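You operate a simulated robot arm through the tools that you are given. There is no shell and no other tool.

The job below is to be done with a simulated robot arm. You get a single attempt, and the scene is never put back.

TASK
Measure the block on the width gauge, add the one that makes 40 mm and prove the pair.
Fine: choose the second block by eye, the gauge proves it; draw the width slide back at the end; both blocks stay on the bed.

It is judged by the outcome, as a careful person would: the job done as asked, and still so three seconds after it is handed in. It fails if anything else is knocked over, pushed out of place, dropped, spilled or broken.

THE ROBOT
A 7-joint arm with a two-finger parallel gripper on a trunk, on a base that moves. Base frame: it is fixed to the floor where the robot stands at the start and does not move with it; the origin is under the middle of the robot, x ahead of it, y to its left, z up. Lengths are in m, angles in degrees, forces in N, time in s.
With the tool pointing down near the work surface it reaches from about 0.1 to 0.88 m from the robot's upright axis, wherever it stands. Its first joint turns from -115.0 to 115.0 degrees. Places, roughly: spacer block (2x4x5 cm) [1.6, 3.2, 0.9]; width display [1.7, 3.2, 0.9]; width slide [1.6, 3.2, 0.9]. Payload 3.91 kg.
Tool frame: the origin (TCP) lies between the finger pads and is the grasp point; the fingertips stand 0.03 m ahead of it; z points along the fingers, y is the line along which they close. The gripper opens to 0.11 m. The fingers are 0.02 m wide and 0.01 m thick; the gripper's body (0.048 by 0.112 m) begins 0.055 m behind the TCP.
Orientation is that of the tool frame in the base frame, as [roll, pitch, yaw] about the fixed x, y, z axes, in that order (R = Rz(yaw) Ry(pitch) Rx(roll)). With the fingers straight down and closing along the base's y, the tool's x points along the base's -x, its y along +y and its z along -z.

THE INTERFACE
- The arm moves only by the tool apply_moves. Its argument "targets" is a list of rows, each a list of 7 numbers: the shift along the base's x, y, z in m, then the turn, a rotation vector about the base's x, y, z in degrees, then the opening, from 0 (shut) to 1 (fully open). In form: [[x, y, z, wx, wy, wz, gripper], ...]. A call has 1 to 20 rows; each row shifts and turns the commanded pose from where the row before left it. Rows are played at 5 a second. More than 0.05 m and 8.6 degrees between two rows, or a gripper value outside its range, and nothing of the call is played. Where a pose cannot be reached the arm comes as near as it can. A force on the tool above 40 N (or 10 N above the force at the start of the call, whichever is more), or a blocked arm, ends the call early, and 0.2 s more pass. Each finger travels about 0.153 m/s and halts on what it meets, pressing with about 21 N; the grip force reading is that of the motor and also rises with nothing between the fingers. The clock runs only during rows and for 0.2 s after the last one: add rows that do not move to give the fingers time. It gives the time, the measured TCP pose, the force on the tool (base axes), the opening and the grip force at its end, in the units of the frame above (readings bear some noise), with the torque about the TCP (base axes, N m) and any sound that the robot's microphone picked up.
- Cameras (640 x 400 px; columns grow to the right, rows downward): "scene" is now at [0.2351, 0.1879, 1.1933]; the picture's right is [-0.17, -0.99, 0.00], its down [-0.27, 0.05, -0.96] and it looks along [0.95, -0.16, -0.27] (base axes); focal length 269 px, centre (320, 200). "wrist" rides on the gripper at [0.072, 0.017, -0.103] in the tool frame; the picture's right is [-0.23, 0.97, 0.00], its down [-0.76, -0.18, -0.62] and it looks along [-0.61, -0.14, 0.78] (tool axes); focal length 222 px, centre (320, 200). There is no depth. A picture from a camera that has moved, and an enlarged one, comes with that camera's place and axes in the base frame and with its lens.
- get_image(camera): a new picture of that camera. The clock stands still meanwhile.
- slide_trunk(by): slides the trunk up (or, below 0, down) by that many m; the arm and the scene camera ride with it, the base frame stays. It gives what a move gives, with no picture.
- roll_base(legs): drives the robot by 1 to 6 legs, each [ahead, left, turn to the left] in m, m and degrees, along the robot's own axes; the way and the turn of a leg run together, so that a leg with both is an arc; at most 1.5 m and 180 degrees a leg. The arm and the cameras ride along, it lands a little off, and it stops where it bumps. It gives what a move gives.
- aim_head(pan, tilt): turns the head with the scene camera to pan (to the left, within 80 degrees either way) and tilt (down, from -29 to 69), counted from straight ahead of the robot. It gives what a move gives.
- inspect(camera, box): a new picture of the part [left, top, right, bottom] of that camera's present view, enlarged. The clock stands still meanwhile.
- hand_in(): hands the job in; it is judged then, once.

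Places have to be worked out from the pictures, the camera data and where the tool is seen. Open the gripper and draw the arm clear of the work before you hand the job in, unless the task says otherwise.

The tools are called after ">>>" as a command line: name --pt "numbers of a row" for each row, then --argument value for the rest, lists and objects as JSON in quotes. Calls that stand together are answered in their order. apply_moves: Moves the arm, as the interface text tells. Its arguments: {"type":"object","properties":{"targets":{"type":"array","items":{"type":"array","items":{"type":"number"}}}},"required":["targets"]} The other tools are called the same way: slide_trunk (by) moves the trunk up or down; roll_base (legs) drives the base; aim_head (pan, tilt) turns the head that bears the scene camera; get_image (camera) takes a picture; inspect (camera, box) takes an enlarged picture of a part of a camera's view; hand_in () hands the job in.

At the start:

```text
t: 0.0
eef_pos: [0.4931, 0.1295, 1.1508]
orientation: [-179.9, 0.1, 180.0]
force: [0.3, 0.2, -0.5]
ft_torque: [0.02, -0.01, 0.0]
gripper_width: 0.1101
grip_force: 0.1
trunk travel left (down, up): [-0.5, 0.49]
robot x, y, heading: [-0.0017, -0.0028, -0.1]
head pan, tilt (commanded): [-9.8, 15.6]
```

scene: 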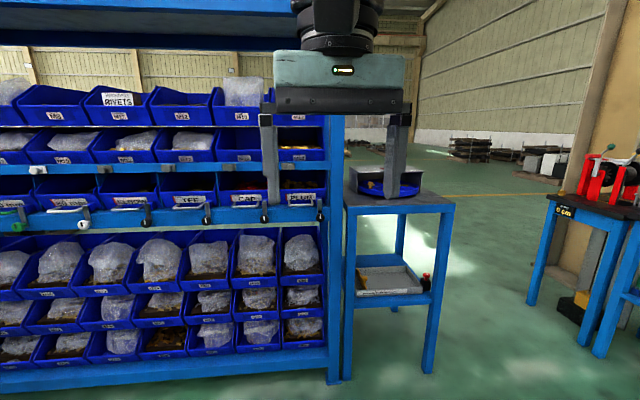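
wrist: 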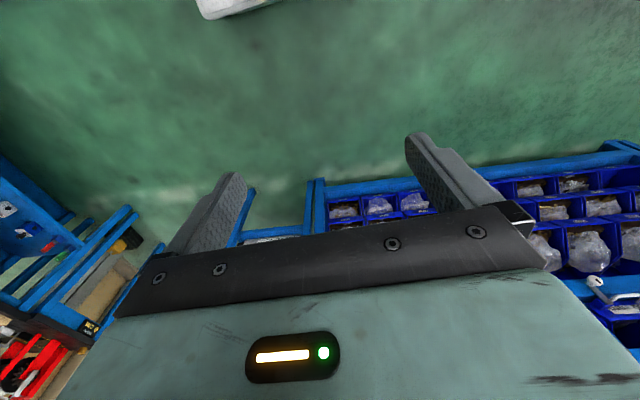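

The pictures show shelves and a stand ahead, while the gauge is said to be near [1.6, 3.2, 0.9], to the left. I turn the head to the left to look toward it.

>>> aim_head --pan 63 --tilt 12

```text
t: 1.4
eef_pos: [0.4919, 0.1291, 1.1499]
orientation: [-179.9, 0.0, -180.0]
force: [0.1, -0.5, 0.4]
ft_torque: [-0.02, 0.0, -0.01]
gripper_width: 0.1101
grip_force: 0.1
trunk travel left (down, up): [-0.5, 0.49]
robot x, y, heading: [0.0005, 0.0002, 0.1]
head pan, tilt (commanded): [63.0, 12.0]
```

The head is now turned left; I take a picture to see the way to the gauge.

>>> get_image --camera "scene"

```text
taken
camera scene: at [0.1854, 0.2867, 1.1992], right [0.89, -0.45, 0.0], down [-0.09, -0.19, -0.98], along [0.44, 0.87, -0.21], focal length 269 px, centre (320, 200)
```

scene: 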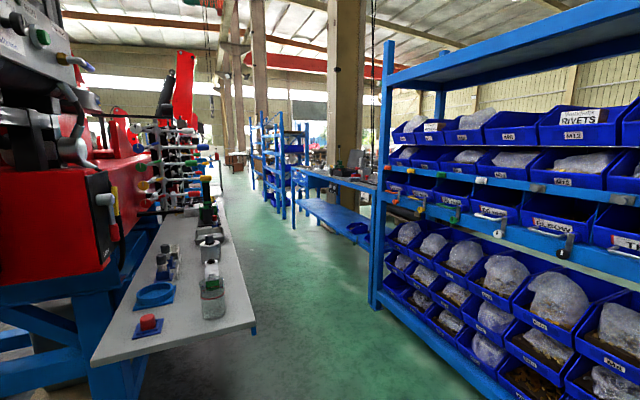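

The gauge should project near column 316, row 168, where a blue bench appears behind the shelves at the end of the aisle. I enlarge that part.

>>> inspect --camera "scene" --box '[230, 110, 400, 250]'

>>> inspect --camera "scene" --box '[290, 140, 390, 210]'

```text
2.86 times, centred on (315, 180) of scene
camera zoom: at [0.1854, 0.2867, 1.1992], right [0.89, -0.45, 0.0], down [-0.09, -0.19, -0.98], along [0.44, 0.87, -0.21], focal length 769 px, centre (334, 257)
```

zoom: 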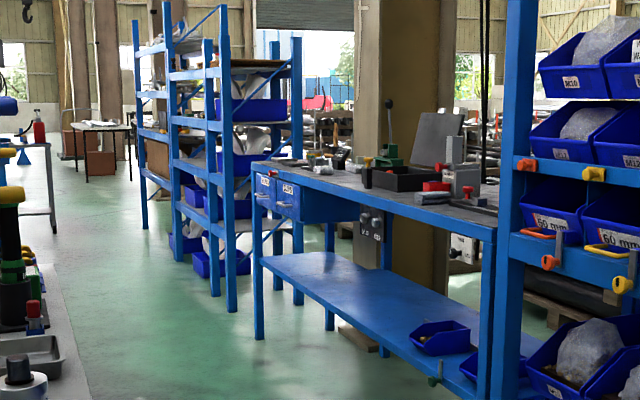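

```text
5.71 times, centred on (340, 175) of scene
camera zoom: at [0.1854, 0.2867, 1.1992], right [0.89, -0.45, 0.0], down [-0.09, -0.19, -0.98], along [0.44, 0.87, -0.21], focal length 1539 px, centre (206, 343)
```

zoom: 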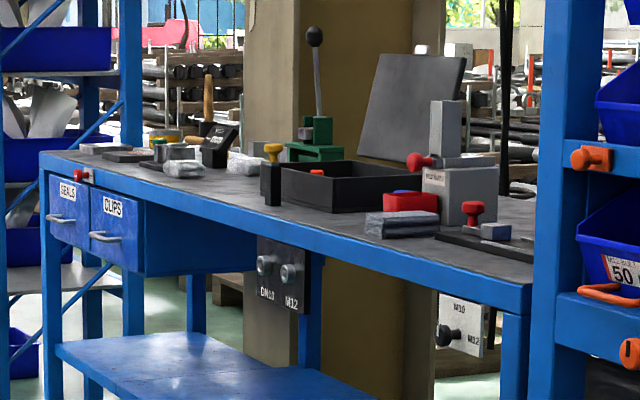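

The gauge bench runs along y with its front edge near x≈1.45 and its top near z≈0.86; the aisle to it lies between the grey table (edge x≈0.3–0.45) and the shelves (x≈1.3). I go 0.45 m ahead, turn left on the spot, and look again.

>>> roll_base --legs '[[0.45, 0, 0], [0, 0, 90]]'

>>> aim_head --pan 0 --tilt 25

>>> get_image --camera "scene"

```text
t: 8.1
eef_pos: [0.3271, 0.4915, 1.1499]
orientation: [-180.0, 0.1, -89.4]
force: [0.2, -0.5, -0.4]
ft_torque: [0.0, -0.02, -0.02]
gripper_width: 0.11
grip_force: 0.1
trunk travel left (down, up): [-0.5, 0.49]
robot x, y, heading: [0.4641, -0.0001, 90.8]
head pan, tilt (commanded): [63.0, 12.0]
```

```text
t: 9.4
eef_pos: [0.3269, 0.4915, 1.15]
orientation: [-179.9, -0.1, -89.3]
force: [1.1, 0.5, -0.7]
ft_torque: [-0.01, 0.02, 0.0]
gripper_width: 0.1099
grip_force: 0.0
trunk travel left (down, up): [-0.5, 0.49]
robot x, y, heading: [0.4616, -0.0021, 90.6]
head pan, tilt (commanded): [0.0, 25.0]
```

```text
taken
camera scene: at [0.2552, 0.2304, 1.1781], right [1.0, 0.01, 0.0], down [0.0, -0.42, -0.91], along [-0.01, 0.91, -0.42], focal length 269 px, centre (320, 200)
```

scene: 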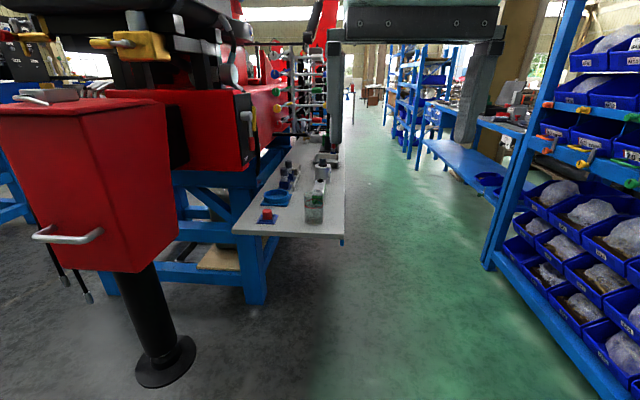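

The aisle's free width is about x=0.45 to 1.4; I am at x≈0.46. I slide right to x≈0.92 and go ahead in the aisle.

>>> roll_base --legs '[[0, -0.46, 0], [1.3, 0, -0.6]]'

>>> get_image --camera "scene"

```text
t: 12.2
eef_pos: [0.7595, 0.4987, 1.1495]
orientation: [-179.8, 0.2, -88.3]
force: [0.4, 0.2, 0.2]
ft_torque: [0.02, 0.0, 0.0]
gripper_width: 0.1101
grip_force: 0.0
trunk travel left (down, up): [-0.5, 0.49]
robot x, y, heading: [0.9086, 0.0102, 91.7]
head pan, tilt (commanded): [0.0, 25.0]
stopped in leg 1: the robot was blocked; the commanded pose is now the measured one
```

```text
taken
camera scene: at [0.6927, 0.2354, 1.1781], right [1.0, 0.03, 0.0], down [0.01, -0.42, -0.91], along [-0.03, 0.91, -0.42], focal length 269 px, centre (320, 200)
```

scene: 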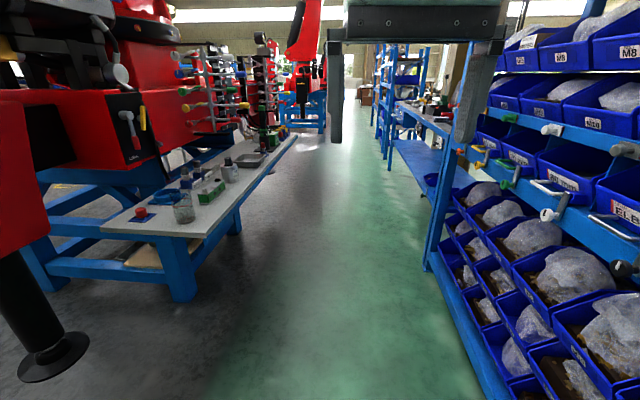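

The sideways leg was blocked at x≈0.91, likely by the foot of the shelf, and the aisle runs about 5° off y. I move back left, line up with the aisle, and go ahead along it.

>>> roll_base --legs '[[0, 0.14, 0], [0, 0, -6.5], [1.4, 0, 0]]'

>>> get_image --camera "scene"

```text
t: 20.5
eef_pos: [0.8072, 1.874, 1.1493]
orientation: [-179.9, 0.0, -95.7]
force: [-0.4, 0.3, 0.1]
ft_torque: [-0.01, 0.0, 0.03]
gripper_width: 0.11
grip_force: 0.1
trunk travel left (down, up): [-0.5, 0.49]
robot x, y, heading: [0.8856, 1.3692, 84.2]
head pan, tilt (commanded): [0.0, 25.0]
```

```text
taken
camera scene: at [0.7065, 1.6228, 1.1781], right [1.0, -0.1, 0.0], down [-0.04, -0.42, -0.91], along [0.09, 0.9, -0.42], focal length 269 px, centre (320, 200)
```

scene: 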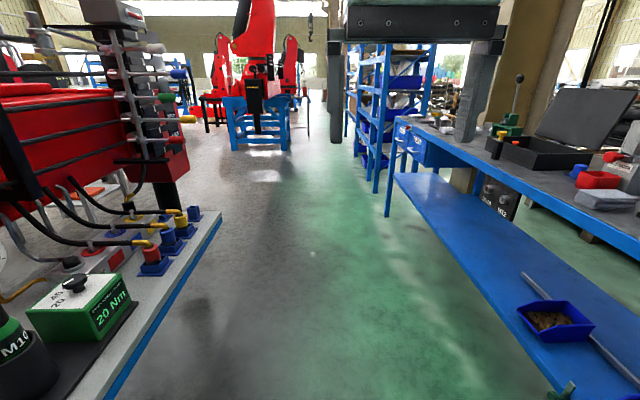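

I am at (0.89, 1.37) in the aisle with the bench front at x≈1.4–1.55 on the right. I drive on 1.35 m along the aisle and look to the right at the bench.

>>> roll_base --legs '[[1.35, 0.05, 0]]'

>>> aim_head --pan -45 --tilt 25

>>> get_image --camera "scene"

```text
t: 27.1
eef_pos: [0.9197, 3.1966, 1.1503]
orientation: [-179.9, 0.1, -97.4]
force: [0.1, 0.3, 0.0]
ft_torque: [0.02, -0.01, 0.03]
gripper_width: 0.1098
grip_force: 0.0
trunk travel left (down, up): [-0.5, 0.49]
robot x, y, heading: [0.9875, 2.6898, 82.9]
head pan, tilt (commanded): [0.0, 25.0]
```

```text
t: 28.2
eef_pos: [0.9205, 3.1963, 1.1499]
orientation: [-179.8, 0.2, -97.4]
force: [0.3, -0.5, 0.0]
ft_torque: [-0.01, 0.01, -0.03]
gripper_width: 0.1101
grip_force: 0.1
trunk travel left (down, up): [-0.5, 0.49]
robot x, y, heading: [0.9866, 2.6912, 82.7]
head pan, tilt (commanded): [-45.0, 25.0]
```

```text
taken
camera scene: at [0.8737, 2.9123, 1.1781], right [0.61, -0.79, 0.0], down [-0.33, -0.26, -0.91], along [0.72, 0.55, -0.42], focal length 269 px, centre (320, 200)
```

scene: 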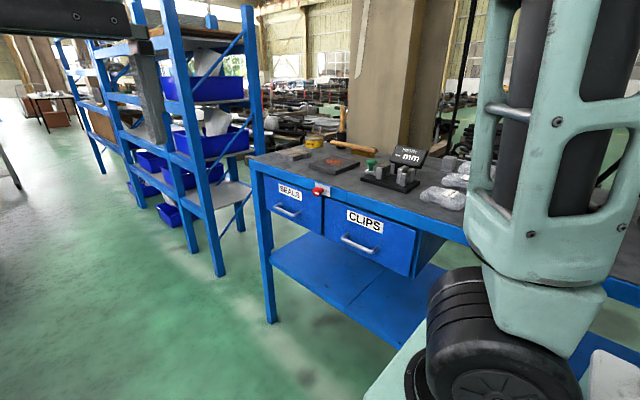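

The gauge with its "mm" display shows on the bench near column 395, row 170. I enlarge that area.

>>> inspect --camera "scene" --box '[340, 135, 480, 215]'

>>> inspect --camera "scene" --box '[260, 125, 400, 205]'

```text
4.57 times, centred on (410, 175) of scene
camera zoom: at [0.8737, 2.9123, 1.1781], right [0.61, -0.79, 0.0], down [-0.33, -0.26, -0.91], along [0.72, 0.55, -0.42], focal length 1231 px, centre (-91, 314)
```

zoom: 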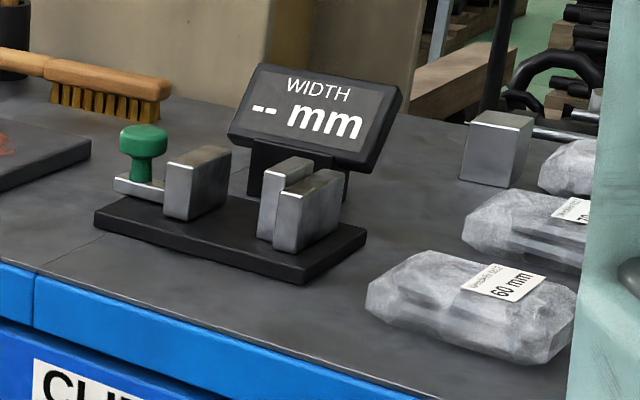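

```text
4.57 times, centred on (330, 165) of scene
camera zoom: at [0.8737, 2.9123, 1.1781], right [0.61, -0.79, 0.0], down [-0.33, -0.26, -0.91], along [0.72, 0.55, -0.42], focal length 1231 px, centre (274, 360)
```

zoom: 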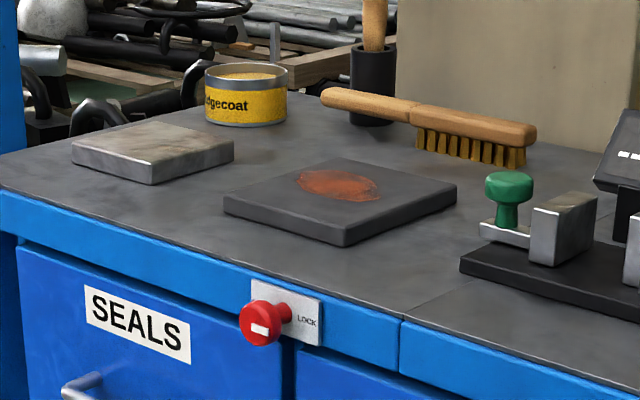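

The gauge bed lies near (1.64, 3.2), slide with the green knob toward +y and fixed jaw toward −y, a block between; loose blocks must lie to the right behind the arm. I raise the trunk for clearance, drive further ahead and turn right to face the bench.

>>> slide_trunk --by 0.15

>>> roll_base --legs '[[0.42, 0.03, 0], [0, 0, -88]]'

>>> aim_head --pan 0 --tilt 38

>>> get_image --camera "scene"

```text
t: 30.0
eef_pos: [0.9208, 3.1958, 1.299]
orientation: [-179.9, 0.1, -97.3]
force: [0.0, -0.4, 0.2]
ft_torque: [0.0, 0.02, -0.01]
gripper_width: 0.11
grip_force: 0.1
trunk travel left (down, up): [-0.65, 0.34]
robot x, y, heading: [0.9866, 2.6925, 82.7]
head pan, tilt (commanded): [-45.0, 25.0]
```

```text
t: 36.3
eef_pos: [1.5088, 3.2045, 1.3005]
orientation: [-179.8, 0.1, 175.3]
force: [0.3, 0.6, -0.6]
ft_torque: [-0.01, -0.02, 0.02]
gripper_width: 0.11
grip_force: 0.1
trunk travel left (down, up): [-0.65, 0.34]
robot x, y, heading: [1.0072, 3.1152, -4.8]
head pan, tilt (commanded): [-45.0, 25.0]
```

```text
t: 37.5
eef_pos: [1.5097, 3.2049, 1.2997]
orientation: [-179.9, 0.0, 175.3]
force: [-0.6, 0.5, -0.1]
ft_torque: [-0.04, 0.0, -0.02]
gripper_width: 0.11
grip_force: 0.0
trunk travel left (down, up): [-0.65, 0.34]
robot x, y, heading: [1.0098, 3.1183, -4.5]
head pan, tilt (commanded): [0.0, 38.0]
```

```text
taken
camera scene: at [1.2531, 3.3008, 1.3077], right [-0.08, -1.0, 0.0], down [-0.61, 0.05, -0.79], along [0.79, -0.06, -0.62], focal length 269 px, centre (320, 200)
```

scene: 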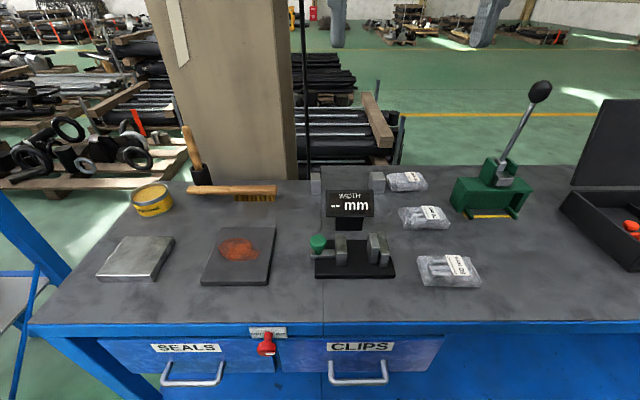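

Now I face the bench with the gauge at columns 310–395, rows 190–280 and two grey blocks behind the display (at columns 315 and 377, row 180), plus bagged spacers on the right. I enlarge these.

>>> inspect --camera "scene" --box '[295, 155, 415, 290]'

>>> inspect --camera "scene" --box '[300, 160, 400, 222]'

>>> inspect --camera "scene" --box '[380, 160, 500, 295]'

>>> inspect --camera "scene" --box '[300, 222, 400, 284]'

```text
2.96 times, centred on (355, 222) of scene
camera zoom: at [1.2531, 3.3008, 1.3077], right [-0.08, -1.0, 0.0], down [-0.61, 0.05, -0.79], along [0.79, -0.06, -0.62], focal length 798 px, centre (216, 133)
```

zoom: 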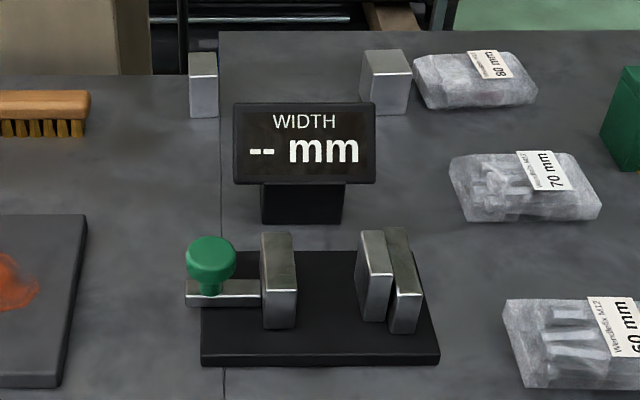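

```text
6.40 times, centred on (350, 191) of scene
camera zoom: at [1.2531, 3.3008, 1.3077], right [-0.08, -1.0, 0.0], down [-0.61, 0.05, -0.79], along [0.79, -0.06, -0.62], focal length 1724 px, centre (128, 258)
```

zoom: 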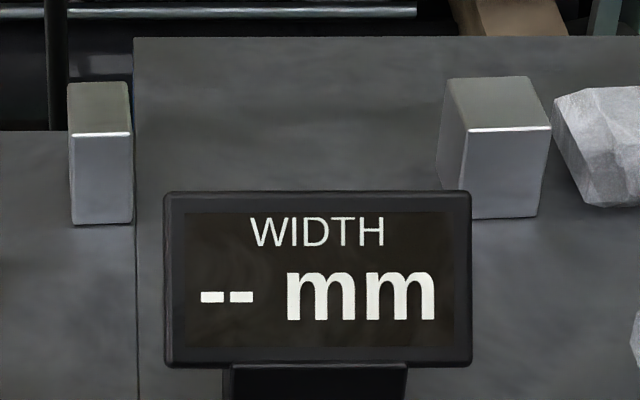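

```text
2.96 times, centred on (440, 228) of scene
camera zoom: at [1.2531, 3.3008, 1.3077], right [-0.08, -1.0, 0.0], down [-0.61, 0.05, -0.79], along [0.79, -0.06, -0.62], focal length 798 px, centre (-36, 118)
```

zoom: 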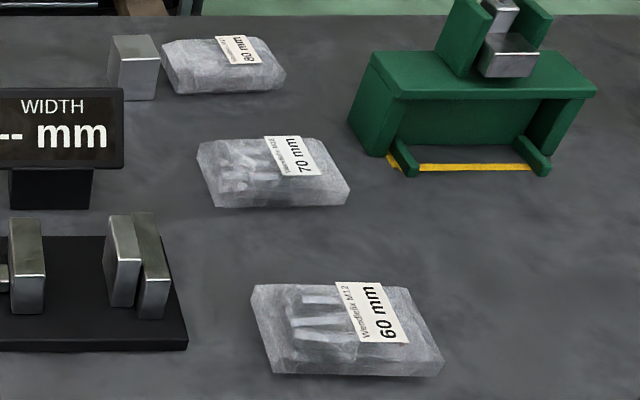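

```text
6.40 times, centred on (350, 253) of scene
camera zoom: at [1.2531, 3.3008, 1.3077], right [-0.08, -1.0, 0.0], down [-0.61, 0.05, -0.79], along [0.79, -0.06, -0.62], focal length 1724 px, centre (128, -139)
```

zoom: 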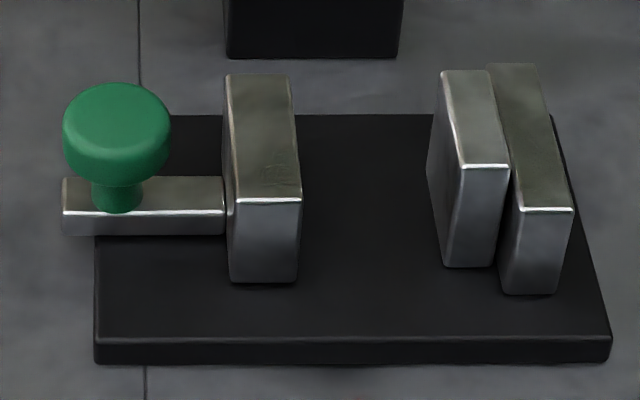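

The block on the bed looks about 14–15 mm wide, the left loose block about 24 mm, and the right one about 33 mm, so the left one is the likely partner. Loose blocks are about 0.86 m from my axis, so I want to stand a bit closer; I tilt the head down to see the clearance in front of the base.

>>> aim_head --pan 0 --tilt 69

>>> get_image --camera "scene"

>>> get_image --camera "wrist"

```text
t: 38.4
eef_pos: [1.5104, 3.2043, 1.2997]
orientation: [-179.9, 0.1, 175.4]
force: [-0.1, -0.5, -0.2]
ft_torque: [-0.05, 0.05, 0.02]
gripper_width: 0.1102
grip_force: 0.1
trunk travel left (down, up): [-0.65, 0.34]
robot x, y, heading: [1.0088, 3.1185, -4.5]
head pan, tilt (commanded): [0.0, 68.8]
```

```text
taken
camera scene: at [1.2228, 3.3033, 1.2687], right [-0.08, -1.0, 0.0], down [-0.93, 0.08, -0.36], along [0.36, -0.03, -0.93], focal length 269 px, centre (320, 200)
```

scene: 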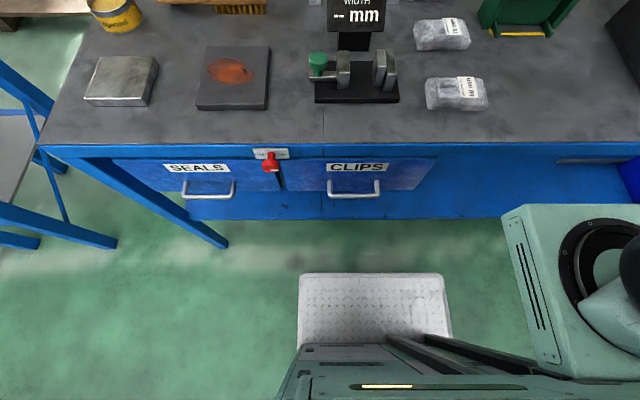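

```text
taken
camera wrist: at [1.4387, 3.2268, 1.4017], right [0.31, 0.95, 0.0], down [0.74, -0.24, 0.62], along [0.59, -0.19, -0.78], focal length 222 px, centre (320, 200)
```

wrist: 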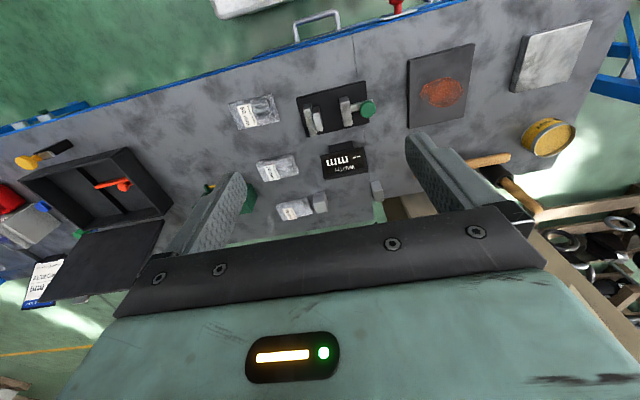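

The base front is about 0.19 m short of the bench's lower shelf and the drawer handles are clear of the trunk. I move 0.11 m ahead and look down at the gauge again.

>>> roll_base --legs '[[0.11, 0, 0]]'

>>> aim_head --pan 0 --tilt 48

>>> get_image --camera "scene"

>>> get_image --camera "wrist"

```text
t: 39.6
eef_pos: [1.6198, 3.1968, 1.3004]
orientation: [-179.9, 0.1, 175.3]
force: [-0.4, 0.1, 0.8]
ft_torque: [-0.01, -0.01, 0.02]
gripper_width: 0.1099
grip_force: 0.0
trunk travel left (down, up): [-0.65, 0.34]
robot x, y, heading: [1.1141, 3.1061, -4.8]
head pan, tilt (commanded): [0.0, 68.8]
```

```text
t: 40.4
eef_pos: [1.6197, 3.1976, 1.2992]
orientation: [-179.8, 0.1, 175.5]
force: [0.0, 0.2, -0.3]
ft_torque: [-0.01, 0.02, 0.05]
gripper_width: 0.1102
grip_force: 0.0
trunk travel left (down, up): [-0.65, 0.34]
robot x, y, heading: [1.1123, 3.1084, -4.8]
head pan, tilt (commanded): [0.0, 48.0]
```

```text
taken
camera scene: at [1.3546, 3.293, 1.2932], right [-0.08, -1.0, 0.0], down [-0.74, 0.06, -0.67], along [0.67, -0.05, -0.74], focal length 269 px, centre (320, 200)
```

scene: 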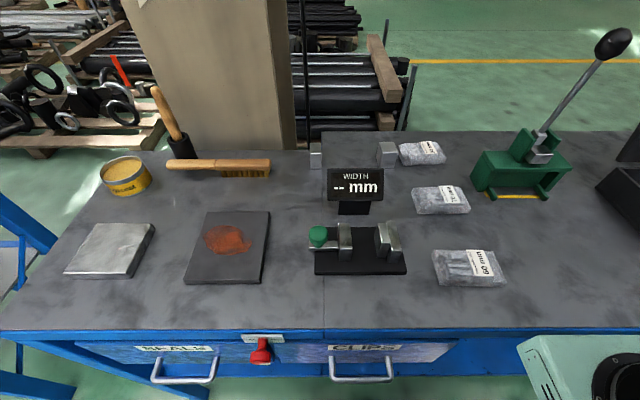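

```text
taken
camera wrist: at [1.5479, 3.2185, 1.4017], right [0.3, 0.95, 0.0], down [0.74, -0.24, 0.62], along [0.59, -0.19, -0.78], focal length 222 px, centre (320, 200)
```

wrist: 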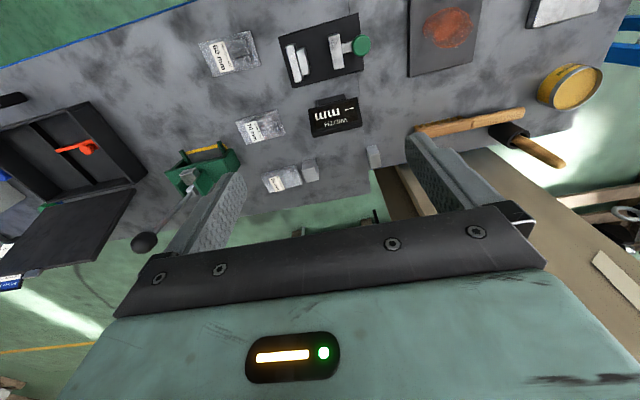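

Both cameras now see the gauge and the loose blocks, which sit close to the bench's back edge. I enlarge them in both cameras to triangulate positions.

>>> inspect --camera "scene" --box '[300, 215, 420, 290]'

>>> inspect --camera "scene" --box '[300, 125, 420, 200]'

>>> inspect --camera "wrist" --box '[270, 5, 390, 95]'

>>> inspect --camera "wrist" --box '[290, 130, 400, 200]'

```text
5.33 times, centred on (360, 252) of scene
camera zoom: at [1.3546, 3.293, 1.2932], right [-0.08, -1.0, 0.0], down [-0.74, 0.06, -0.67], along [0.67, -0.05, -0.74], focal length 1436 px, centre (107, -80)
```

zoom: 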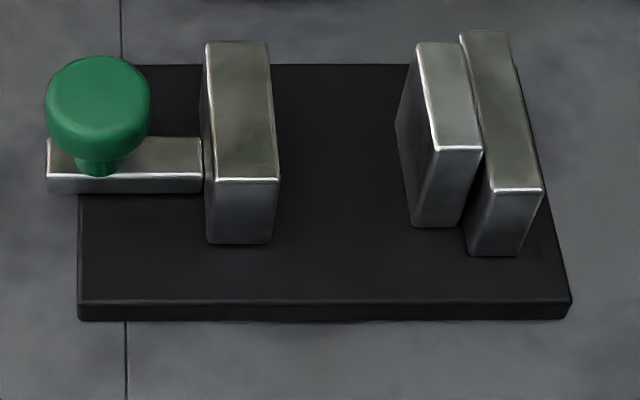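

```text
5.33 times, centred on (360, 162) of scene
camera zoom: at [1.3546, 3.293, 1.2932], right [-0.08, -1.0, 0.0], down [-0.74, 0.06, -0.67], along [0.67, -0.05, -0.74], focal length 1436 px, centre (107, 400)
```

zoom: 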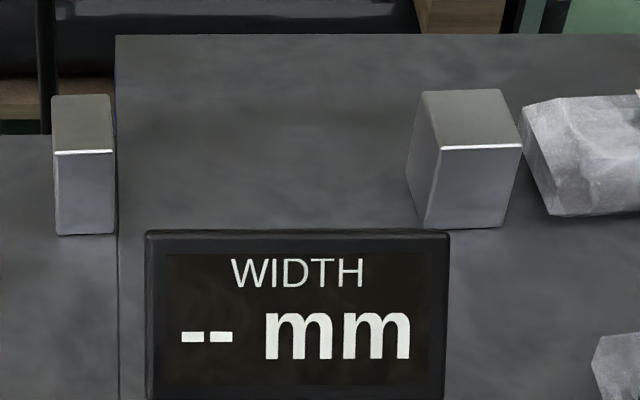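

```text
4.44 times, centred on (330, 50) of wrist
camera zoom: at [1.5479, 3.2185, 1.4017], right [0.3, 0.95, 0.0], down [0.74, -0.24, 0.62], along [0.59, -0.19, -0.78], focal length 987 px, centre (276, 867)
```

zoom: 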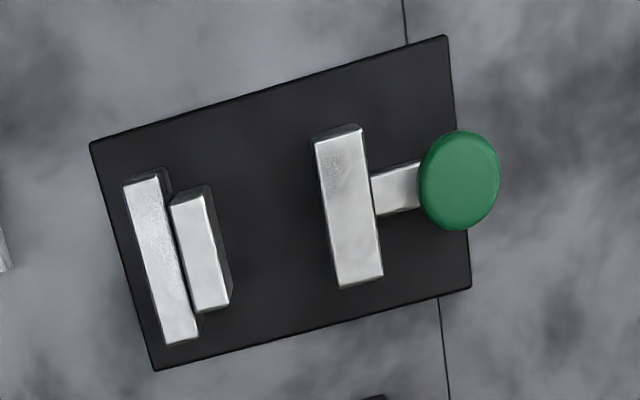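

```text
5.71 times, centred on (345, 165) of wrist
camera zoom: at [1.5479, 3.2185, 1.4017], right [0.3, 0.95, 0.0], down [0.74, -0.24, 0.62], along [0.59, -0.19, -0.78], focal length 1269 px, centre (177, 400)
```

zoom: 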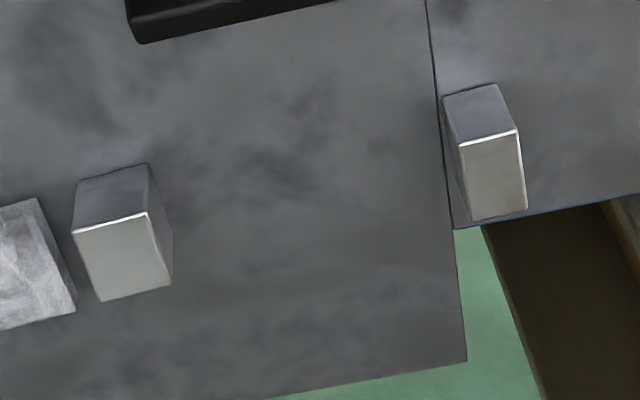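

Triangulating both views: bench top z≈0.883, bed top z≈0.900, slide knob at (1.600, 3.276, 0.943), jaw face y≈3.225, anvil face y≈3.164, block about 14–15 mm; the left loose block is ~24–25 mm wide at (1.839, 3.264). I turn the tool -90° about z so the fingers close along the bench depth, moving above the knob at height.

>>> apply_moves --pt "-0.002 0.007 0 0 0 -8.2 1" --pt "-0.002 0.007 0 0 0 -8.2 1" --pt "-0.002 0.007 0 0 0 -8.2 1" --pt "-0.002 0.007 0 0 0 -8.2 1" --pt "-0.002 0.007 -0.02 0 0 -8.2 1" --pt "-0.002 0.007 -0.02 0 0 -8.2 1" --pt "-0.002 0.007 -0.02 0 0 -8.2 1" --pt "-0.002 0.007 -0.02 0 0 -8.2 1" --pt "-0.002 0.007 -0.02 0 0 -8.2 0.8" --pt "-0.001 0.008 -0.02 0 0 -8.2 0.6" --pt "-0.001 0.007 -0.02 0 0 -8 0.55" --pt "0 0 0 0 0 0 0.55"

>>> get_image --camera "wrist"

>>> get_image --camera "scene"

```text
t: 43.0
eef_pos: [1.5996, 3.2744, 1.1589]
orientation: [-179.8, 0.1, 85.3]
force: [-0.5, 0.0, 0.2]
ft_torque: [0.04, 0.01, -0.02]
gripper_width: 0.0605
grip_force: 0.1
trunk travel left (down, up): [-0.65, 0.34]
robot x, y, heading: [1.1192, 3.1066, -4.8]
head pan, tilt (commanded): [0.0, 48.0]
```

```text
taken
camera wrist: at [1.6222, 3.3445, 1.2609], right [0.95, -0.31, 0.0], down [-0.24, -0.74, 0.62], along [-0.19, -0.59, -0.78], focal length 222 px, centre (320, 200)
```

wrist: 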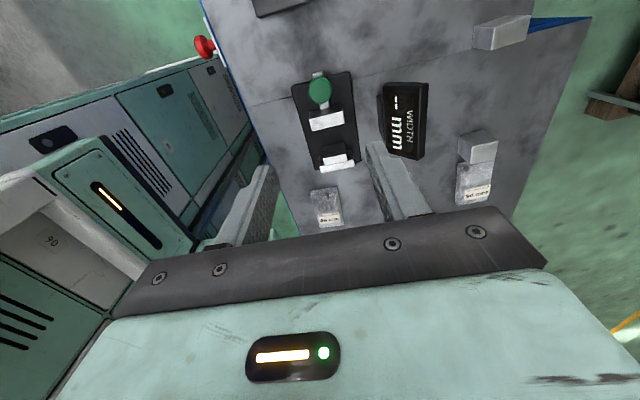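

```text
taken
camera scene: at [1.3546, 3.293, 1.2933], right [-0.08, -1.0, 0.0], down [-0.74, 0.06, -0.67], along [0.67, -0.05, -0.74], focal length 269 px, centre (320, 200)
```

scene: 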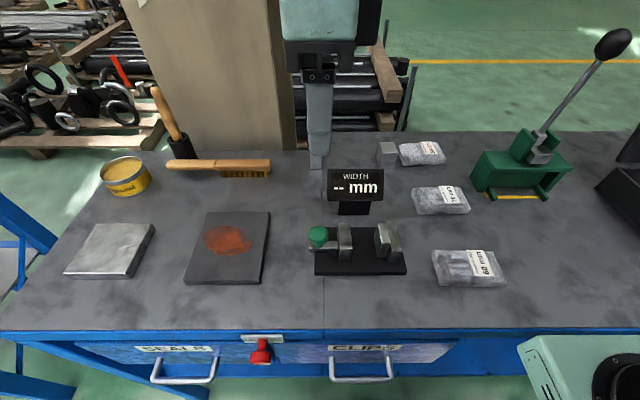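

The knob appears in the wrist view exactly where my estimate predicts (320, 92), so the calibration is good. I lower the open fingers around the knob to about z=0.96 and look.

>>> apply_moves --pt "0 0.001 -0.04 0 0 0 0.55" --pt "0 0 -0.04 0 0 0 0.55" --pt "0 0 -0.04 0 0 0 0.55" --pt "0 0 -0.04 0 0 0 0.55" --pt "0 0 -0.035 0 0 0 0.55" --pt "0 0 0 0 0 0 0.55"

>>> get_image --camera "wrist"

>>> inspect --camera "scene" --box '[270, 150, 430, 290]'

```text
t: 44.4
eef_pos: [1.5999, 3.275, 0.9634]
orientation: [-179.9, 0.1, 85.4]
force: [0.3, 0.3, -0.6]
ft_torque: [-0.02, 0.02, 0.01]
gripper_width: 0.0606
grip_force: 0.1
trunk travel left (down, up): [-0.65, 0.34]
robot x, y, heading: [1.1154, 3.1068, -4.7]
head pan, tilt (commanded): [0.0, 48.0]
```

```text
taken
camera wrist: at [1.6226, 3.345, 1.0646], right [0.95, -0.31, 0.0], down [-0.24, -0.74, 0.62], along [-0.19, -0.59, -0.78], focal length 222 px, centre (320, 200)
```

wrist: 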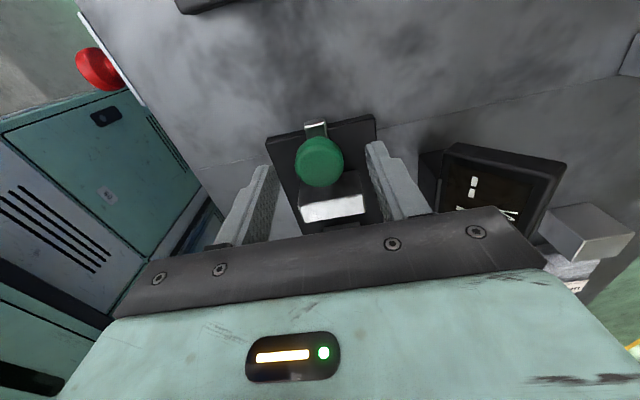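

```text
2.86 times, centred on (350, 220) of scene
camera zoom: at [1.3546, 3.2929, 1.2933], right [-0.08, -1.0, 0.0], down [-0.74, 0.06, -0.67], along [0.67, -0.05, -0.74], focal length 769 px, centre (234, 143)
```

zoom: 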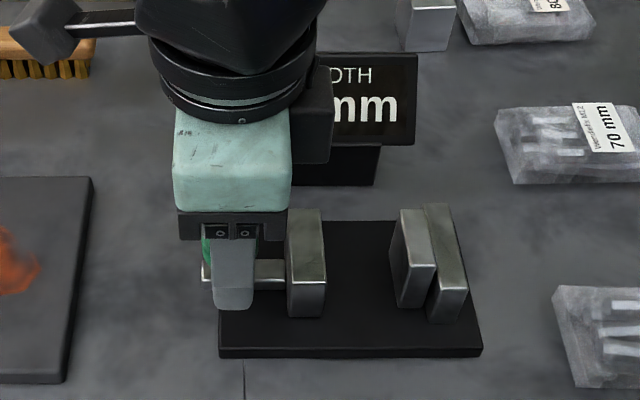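

The fingers straddle the knob cleanly, and the display's top (z≈0.96) is lower than the gripper body. I lower to z≈0.938 and close on the knob.

>>> apply_moves --pt "0 0 -0.013 0 0 0 0.55" --pt "0 0 -0.013 0 0 0 0.55" --pt "0 0 0 0 0 0 0.4" --pt "0 0 0 0 0 0 0.25" --pt "0 0 0 0 0 0 0.1" --pt "0 0 0 0 0 0 0.1"

>>> get_image --camera "wrist"

>>> inspect --camera "scene" --box '[270, 150, 430, 290]'

```text
t: 45.8
eef_pos: [1.6, 3.2758, 0.9379]
orientation: [-179.9, 0.1, 85.3]
force: [8.1, -0.6, -1.9]
ft_torque: [0.11, -0.33, -0.07]
gripper_width: 0.0313
grip_force: 44.9
trunk travel left (down, up): [-0.65, 0.34]
robot x, y, heading: [1.116, 3.1085, -4.8]
head pan, tilt (commanded): [0.0, 48.0]
```

```text
taken
camera wrist: at [1.6226, 3.3455, 1.0406], right [0.95, -0.31, 0.0], down [-0.24, -0.74, 0.62], along [-0.19, -0.59, -0.78], focal length 222 px, centre (320, 200)
```

wrist: 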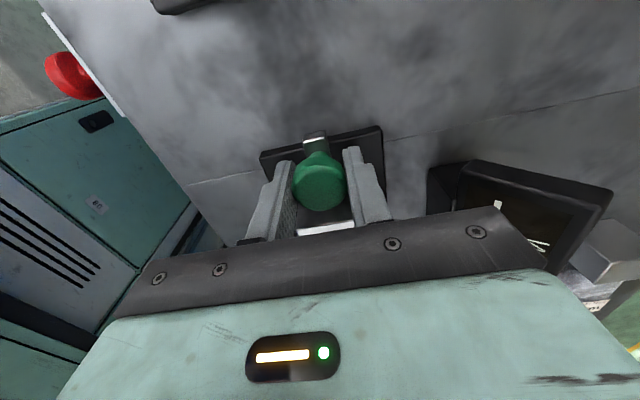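

```text
2.86 times, centred on (350, 220) of scene
camera zoom: at [1.3551, 3.293, 1.2932], right [-0.08, -1.0, 0.0], down [-0.74, 0.06, -0.67], along [0.67, -0.05, -0.74], focal length 769 px, centre (234, 143)
```

zoom: 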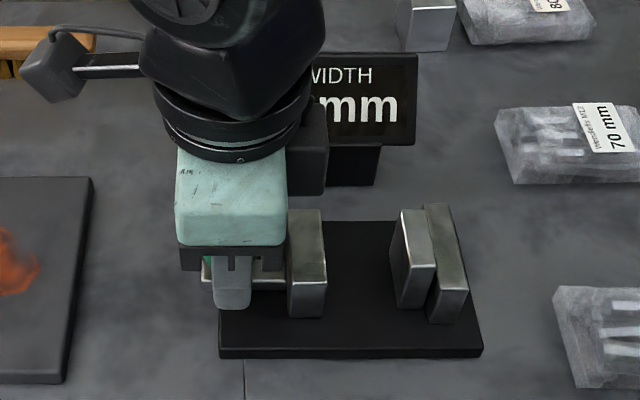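

The knob is held (width 31 mm) with about 8 N sideways in x. I ease the tool 1 mm in +x and then push the slide 30 mm toward the block along the gauge.

>>> apply_moves --pt "0.001 0 0 0 0 0 0.1" --pt "0 0 0 0 0 0 0.1" --pt "-0.0004 -0.005 0 0 0 0 0.1" --pt "-0.0004 -0.005 0 0 0 0 0.1" --pt "-0.0008 -0.01 0 0 0 0 0.1" --pt "-0.0008 -0.01 0 0 0 0 0.1"

>>> inspect --camera "scene" --box '[270, 150, 430, 290]'

```text
t: 47.2
eef_pos: [1.5973, 3.2456, 0.9389]
orientation: [-179.9, 0.2, 85.4]
force: [8.7, 0.6, -6.2]
ft_torque: [-1.01, -0.23, 0.21]
gripper_width: 0.0317
grip_force: 44.9
trunk travel left (down, up): [-0.65, 0.34]
robot x, y, heading: [1.1157, 3.1078, -4.6]
head pan, tilt (commanded): [0.0, 48.0]
```

```text
2.86 times, centred on (350, 220) of scene
camera zoom: at [1.3551, 3.2932, 1.2932], right [-0.08, -1.0, 0.0], down [-0.74, 0.06, -0.67], along [0.67, -0.05, -0.74], focal length 769 px, centre (234, 143)
```

zoom: 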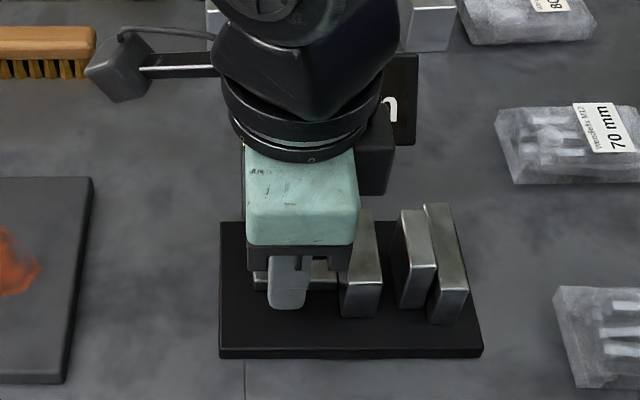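

The slide moves smoothly. I go another 10 mm in small steps and watch the force.

>>> apply_moves --pt "0.0003 -0.003 0 0 0 0 0.1" --pt "0.0003 -0.003 0 0 0 0 0.1" --pt "-0.0002 -0.002 0 0 0 0 0.1" --pt "-0.0002 -0.002 0 0 0 0 0.1"

>>> inspect --camera "scene" --box '[300, 200, 420, 290]'

```text
t: 48.2
eef_pos: [1.5968, 3.2356, 0.937]
orientation: [-179.9, 0.1, 85.4]
force: [-1.7, 0.5, 9.9]
ft_torque: [-0.77, -0.08, 0.05]
gripper_width: 0.0316
grip_force: 44.9
trunk travel left (down, up): [-0.65, 0.34]
robot x, y, heading: [1.1165, 3.1083, -4.6]
head pan, tilt (commanded): [0.0, 48.0]
```

```text
4.44 times, centred on (360, 245) of scene
camera zoom: at [1.3542, 3.293, 1.2935], right [-0.08, -1.0, 0.0], down [-0.74, 0.06, -0.67], along [0.67, -0.05, -0.74], focal length 1197 px, centre (142, 0)
```

zoom: 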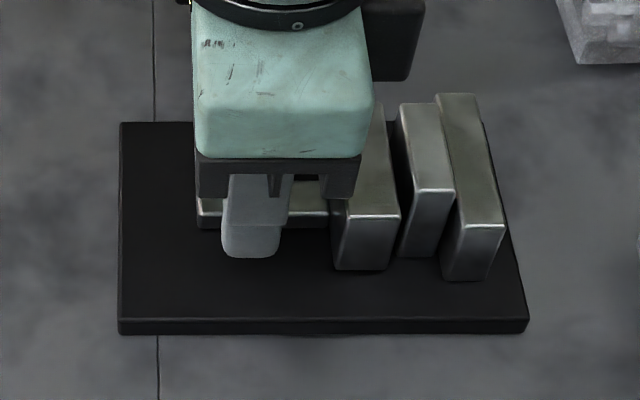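

The jaw is now about 5 mm from the block. I continue in 1 mm steps, watching the y force.

>>> apply_moves --pt "-0.0001 -0.0015 0 0 0 0 0.1" --pt "-0.0001 -0.0015 0 0 0 0 0.1" --pt "-0.0001 -0.001 0 0 0 0 0.1" --pt "-0.0001 -0.001 0 0 0 0 0.1"

>>> inspect --camera "scene" --box '[300, 200, 420, 290]'

>>> get_image --camera "wrist"

```text
t: 49.2
eef_pos: [1.5968, 3.2307, 0.9384]
orientation: [-179.7, 0.2, 85.4]
force: [-10.4, 1.0, -0.7]
ft_torque: [0.87, -0.38, -0.02]
gripper_width: 0.0317
grip_force: 44.3
trunk travel left (down, up): [-0.65, 0.34]
robot x, y, heading: [1.1204, 3.1084, -5.1]
head pan, tilt (commanded): [0.0, 48.0]
```

```text
4.44 times, centred on (360, 245) of scene
camera zoom: at [1.3542, 3.293, 1.2933], right [-0.08, -1.0, 0.0], down [-0.74, 0.06, -0.67], along [0.67, -0.05, -0.74], focal length 1197 px, centre (142, 0)
```

zoom: 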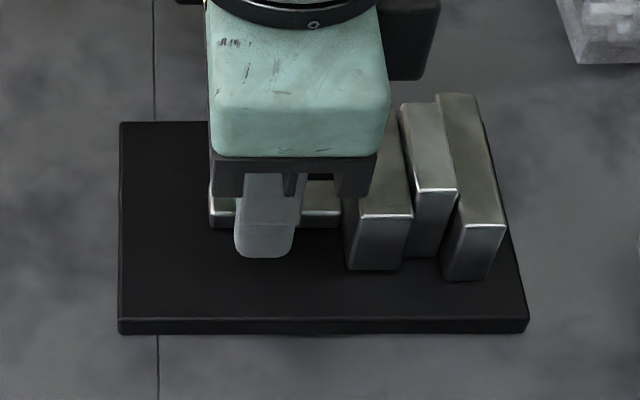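

```text
taken
camera wrist: at [1.6193, 3.301, 1.0405], right [0.95, -0.3, 0.0], down [-0.24, -0.74, 0.63], along [-0.19, -0.6, -0.78], focal length 222 px, centre (320, 200)
```

wrist: 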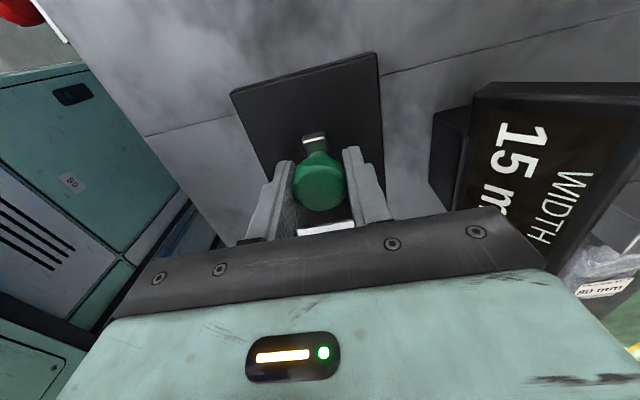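

The display (seen by the wrist camera) reads "15 m…", but the force is still small. I nudge 1 mm further to make sure of contact and read again.

>>> apply_moves --pt "0 -0.0008 0 0 0 0 0.1" --pt "0 -0.0007 0 0 0 0 0.1" --pt "0 0 0 0 0 0 0.1"

>>> inspect --camera "wrist" --box '[420, 60, 640, 260]'

>>> inspect --camera "scene" --box '[300, 200, 420, 290]'

```text
t: 50.0
eef_pos: [1.5971, 3.2294, 0.9378]
orientation: [-179.8, 0.1, 85.6]
force: [-14.9, 12.5, -6.7]
ft_torque: [0.27, -0.08, 0.08]
gripper_width: 0.0315
grip_force: 44.6
trunk travel left (down, up): [-0.65, 0.34]
robot x, y, heading: [1.1163, 3.1067, -4.5]
head pan, tilt (commanded): [0.0, 48.0]
```

```text
2.00 times, centred on (530, 160) of wrist
camera zoom: at [1.6192, 3.3006, 1.0405], right [0.95, -0.3, 0.0], down [-0.24, -0.74, 0.63], along [-0.19, -0.59, -0.78], focal length 444 px, centre (-100, 280)
```

zoom: 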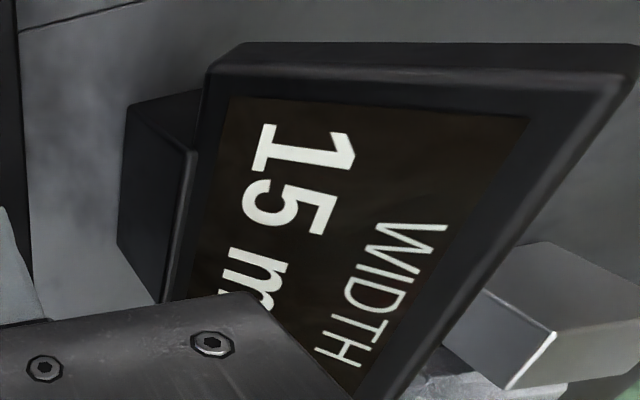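

```text
4.44 times, centred on (360, 245) of scene
camera zoom: at [1.3542, 3.2937, 1.2931], right [-0.08, -1.0, 0.0], down [-0.74, 0.06, -0.67], along [0.67, -0.05, -0.74], focal length 1197 px, centre (142, 0)
```

zoom: 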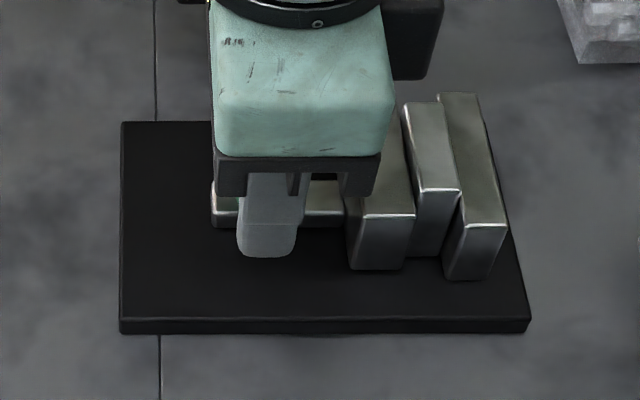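

Contact is firm (12.5 N) and the display reads 15 mm, so the partner must be 25 mm – the left loose block. I draw the slide back the same ~46 mm.

>>> apply_moves --pt "-0.001 0.002 0 0 0 0 0.1" --pt "0.0003 0.004 0 0 0 0 0.1" --pt "0.0009 0.01 0 0 0 0 0.1" --pt "0.0009 0.01 0 0 0 0 0.1" --pt "0.0009 0.01 0 0 0 0 0.1" --pt "0.0009 0.0095 0 0 0 0 0.1" --pt "0 0 0 0 0 0 0.1"

>>> inspect --camera "scene" --box '[300, 200, 420, 290]'

```text
t: 51.6
eef_pos: [1.5999, 3.2762, 0.9382]
orientation: [180.0, 0.1, 85.4]
force: [-11.3, -0.4, 1.4]
ft_torque: [-0.63, -0.15, 0.15]
gripper_width: 0.0316
grip_force: 45.3
trunk travel left (down, up): [-0.65, 0.34]
robot x, y, heading: [1.1183, 3.1085, -4.4]
head pan, tilt (commanded): [0.0, 48.0]
```

```text
4.44 times, centred on (360, 245) of scene
camera zoom: at [1.3541, 3.293, 1.2935], right [-0.08, -1.0, 0.0], down [-0.74, 0.06, -0.67], along [0.67, -0.05, -0.74], focal length 1197 px, centre (142, 0)
```

zoom: 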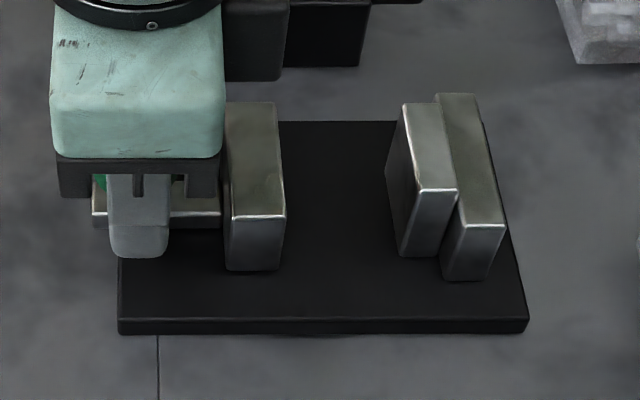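

The slide is back and the block stays by the anvil. I open the fingers, lift clear, and then look closely at the left loose block and the pillar near the bench's back edge.

>>> apply_moves --pt "0 0 0 0 0 0 0.3" --pt "0 0 0 0 0 0 0.55" --pt "0 0 0 0 0 0 0.55" --pt "0 0 0.02 0 0 0 0.55" --pt "0 0 0.04 0 0 0 0.55" --pt "0 0 0.05 0 0 0 0.55" --pt "-0.03 0 0.05 0 0 0 0.55" --pt "-0.04 0 0.05 0 0 0 0.55"

>>> aim_head --pan 5 --tilt 35

>>> get_image --camera "scene"

>>> inspect --camera "scene" --box '[220, 60, 420, 220]'

```text
refused: row 7 steps farther than a row can; nothing moved
```

```text
t: 52.4
eef_pos: [1.5992, 3.2757, 0.9388]
orientation: [-179.7, 0.2, 85.4]
force: [-10.3, 0.9, 4.0]
ft_torque: [-0.27, -0.18, 0.08]
gripper_width: 0.0317
grip_force: 45.3
trunk travel left (down, up): [-0.65, 0.34]
robot x, y, heading: [1.1167, 3.1048, -4.5]
head pan, tilt (commanded): [5.0, 35.0]
```

```text
taken
camera scene: at [1.3636, 3.3, 1.3124], right [0.01, -1.0, 0.0], down [-0.57, 0.0, -0.82], along [0.82, 0.01, -0.57], focal length 269 px, centre (320, 200)
```

scene: 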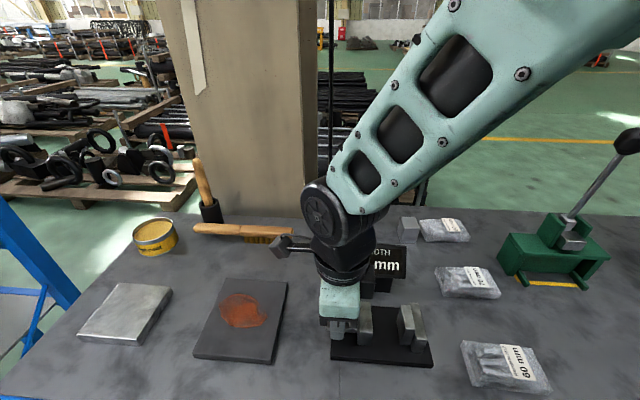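

```text
2.50 times, centred on (320, 140) of scene
camera zoom: at [1.3636, 3.3, 1.3124], right [0.01, -1.0, 0.0], down [-0.57, 0.0, -0.82], along [0.82, 0.01, -0.57], focal length 673 px, centre (320, 350)
```

zoom: 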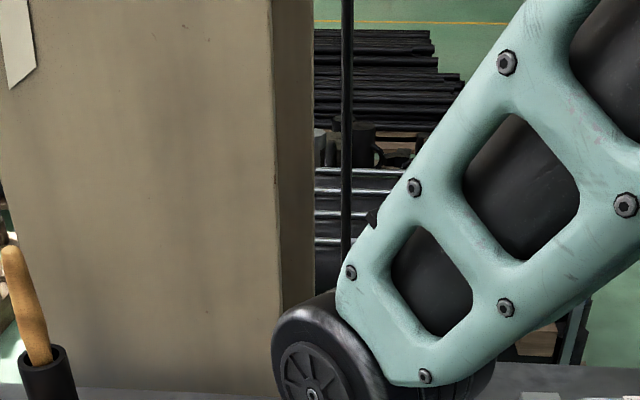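

The pillar's front corner works out at about (2.0, 3.35), well behind the block, so the pick with the present tool orientation is clear. I open, lift and move back to view the block from above.

>>> apply_moves --pt "0 0 0 0 0 0 0.3" --pt "0 0 0 0 0 0 0.55" --pt "0 0 0 0 0 0 0.55" --pt "0 0 0.02 0 0 0 0.55" --pt "0 0 0.04 0 0 0 0.55" --pt "0 0 0.04 0 0 0 0.55" --pt "0.01 0 0.03 0 0 0 0.55" --pt "0.035 -0.001 0.02 0 0 0 0.55" --pt "0.04 -0.002 0 0 0 0 0.55" --pt "0.045 -0.002 0 0 0 0 0.55" --pt "0.045 -0.002 0 0 0 0.8 0.55" --pt "0.04 -0.002 0 0 0 0 0.55" --pt "0.024 -0.002 0 0 0 0 0.55" --pt "0 0 0 0 0 0 0.55"

>>> get_image --camera "wrist"

>>> get_image --camera "scene"

```text
t: 55.4
eef_pos: [1.8402, 3.2625, 1.0881]
orientation: [-179.9, 0.1, 86.1]
force: [-0.3, 0.7, 0.0]
ft_torque: [-0.05, -0.03, 0.03]
gripper_width: 0.0607
grip_force: 0.1
trunk travel left (down, up): [-0.65, 0.34]
robot x, y, heading: [1.1157, 3.1067, -4.5]
head pan, tilt (commanded): [5.0, 35.0]
```

```text
taken
camera wrist: at [1.8619, 3.3335, 1.1903], right [0.96, -0.29, 0.0], down [-0.23, -0.75, 0.62], along [-0.18, -0.6, -0.78], focal length 222 px, centre (320, 200)
```

wrist: 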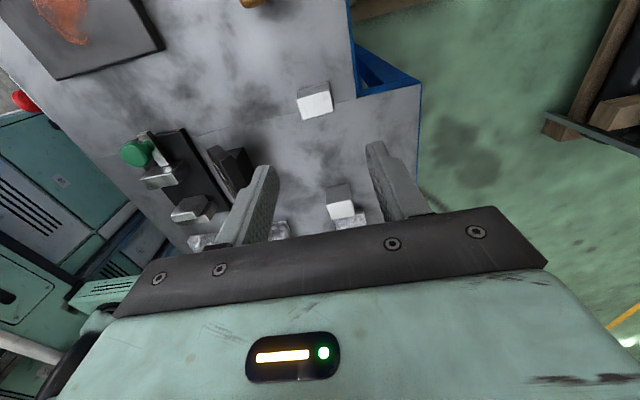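

```text
taken
camera scene: at [1.3641, 3.2999, 1.3123], right [0.01, -1.0, 0.0], down [-0.57, 0.0, -0.82], along [0.82, 0.01, -0.57], focal length 269 px, centre (320, 200)
```

scene: 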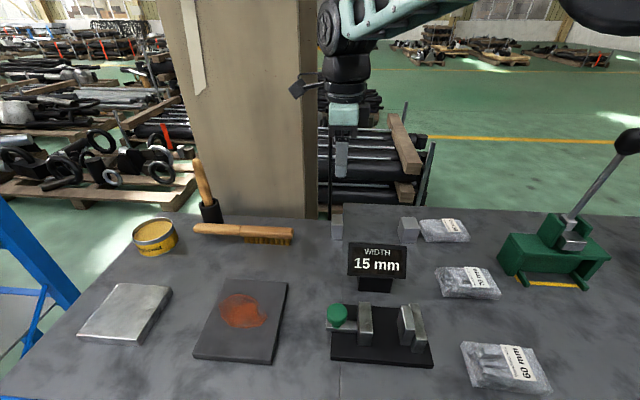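

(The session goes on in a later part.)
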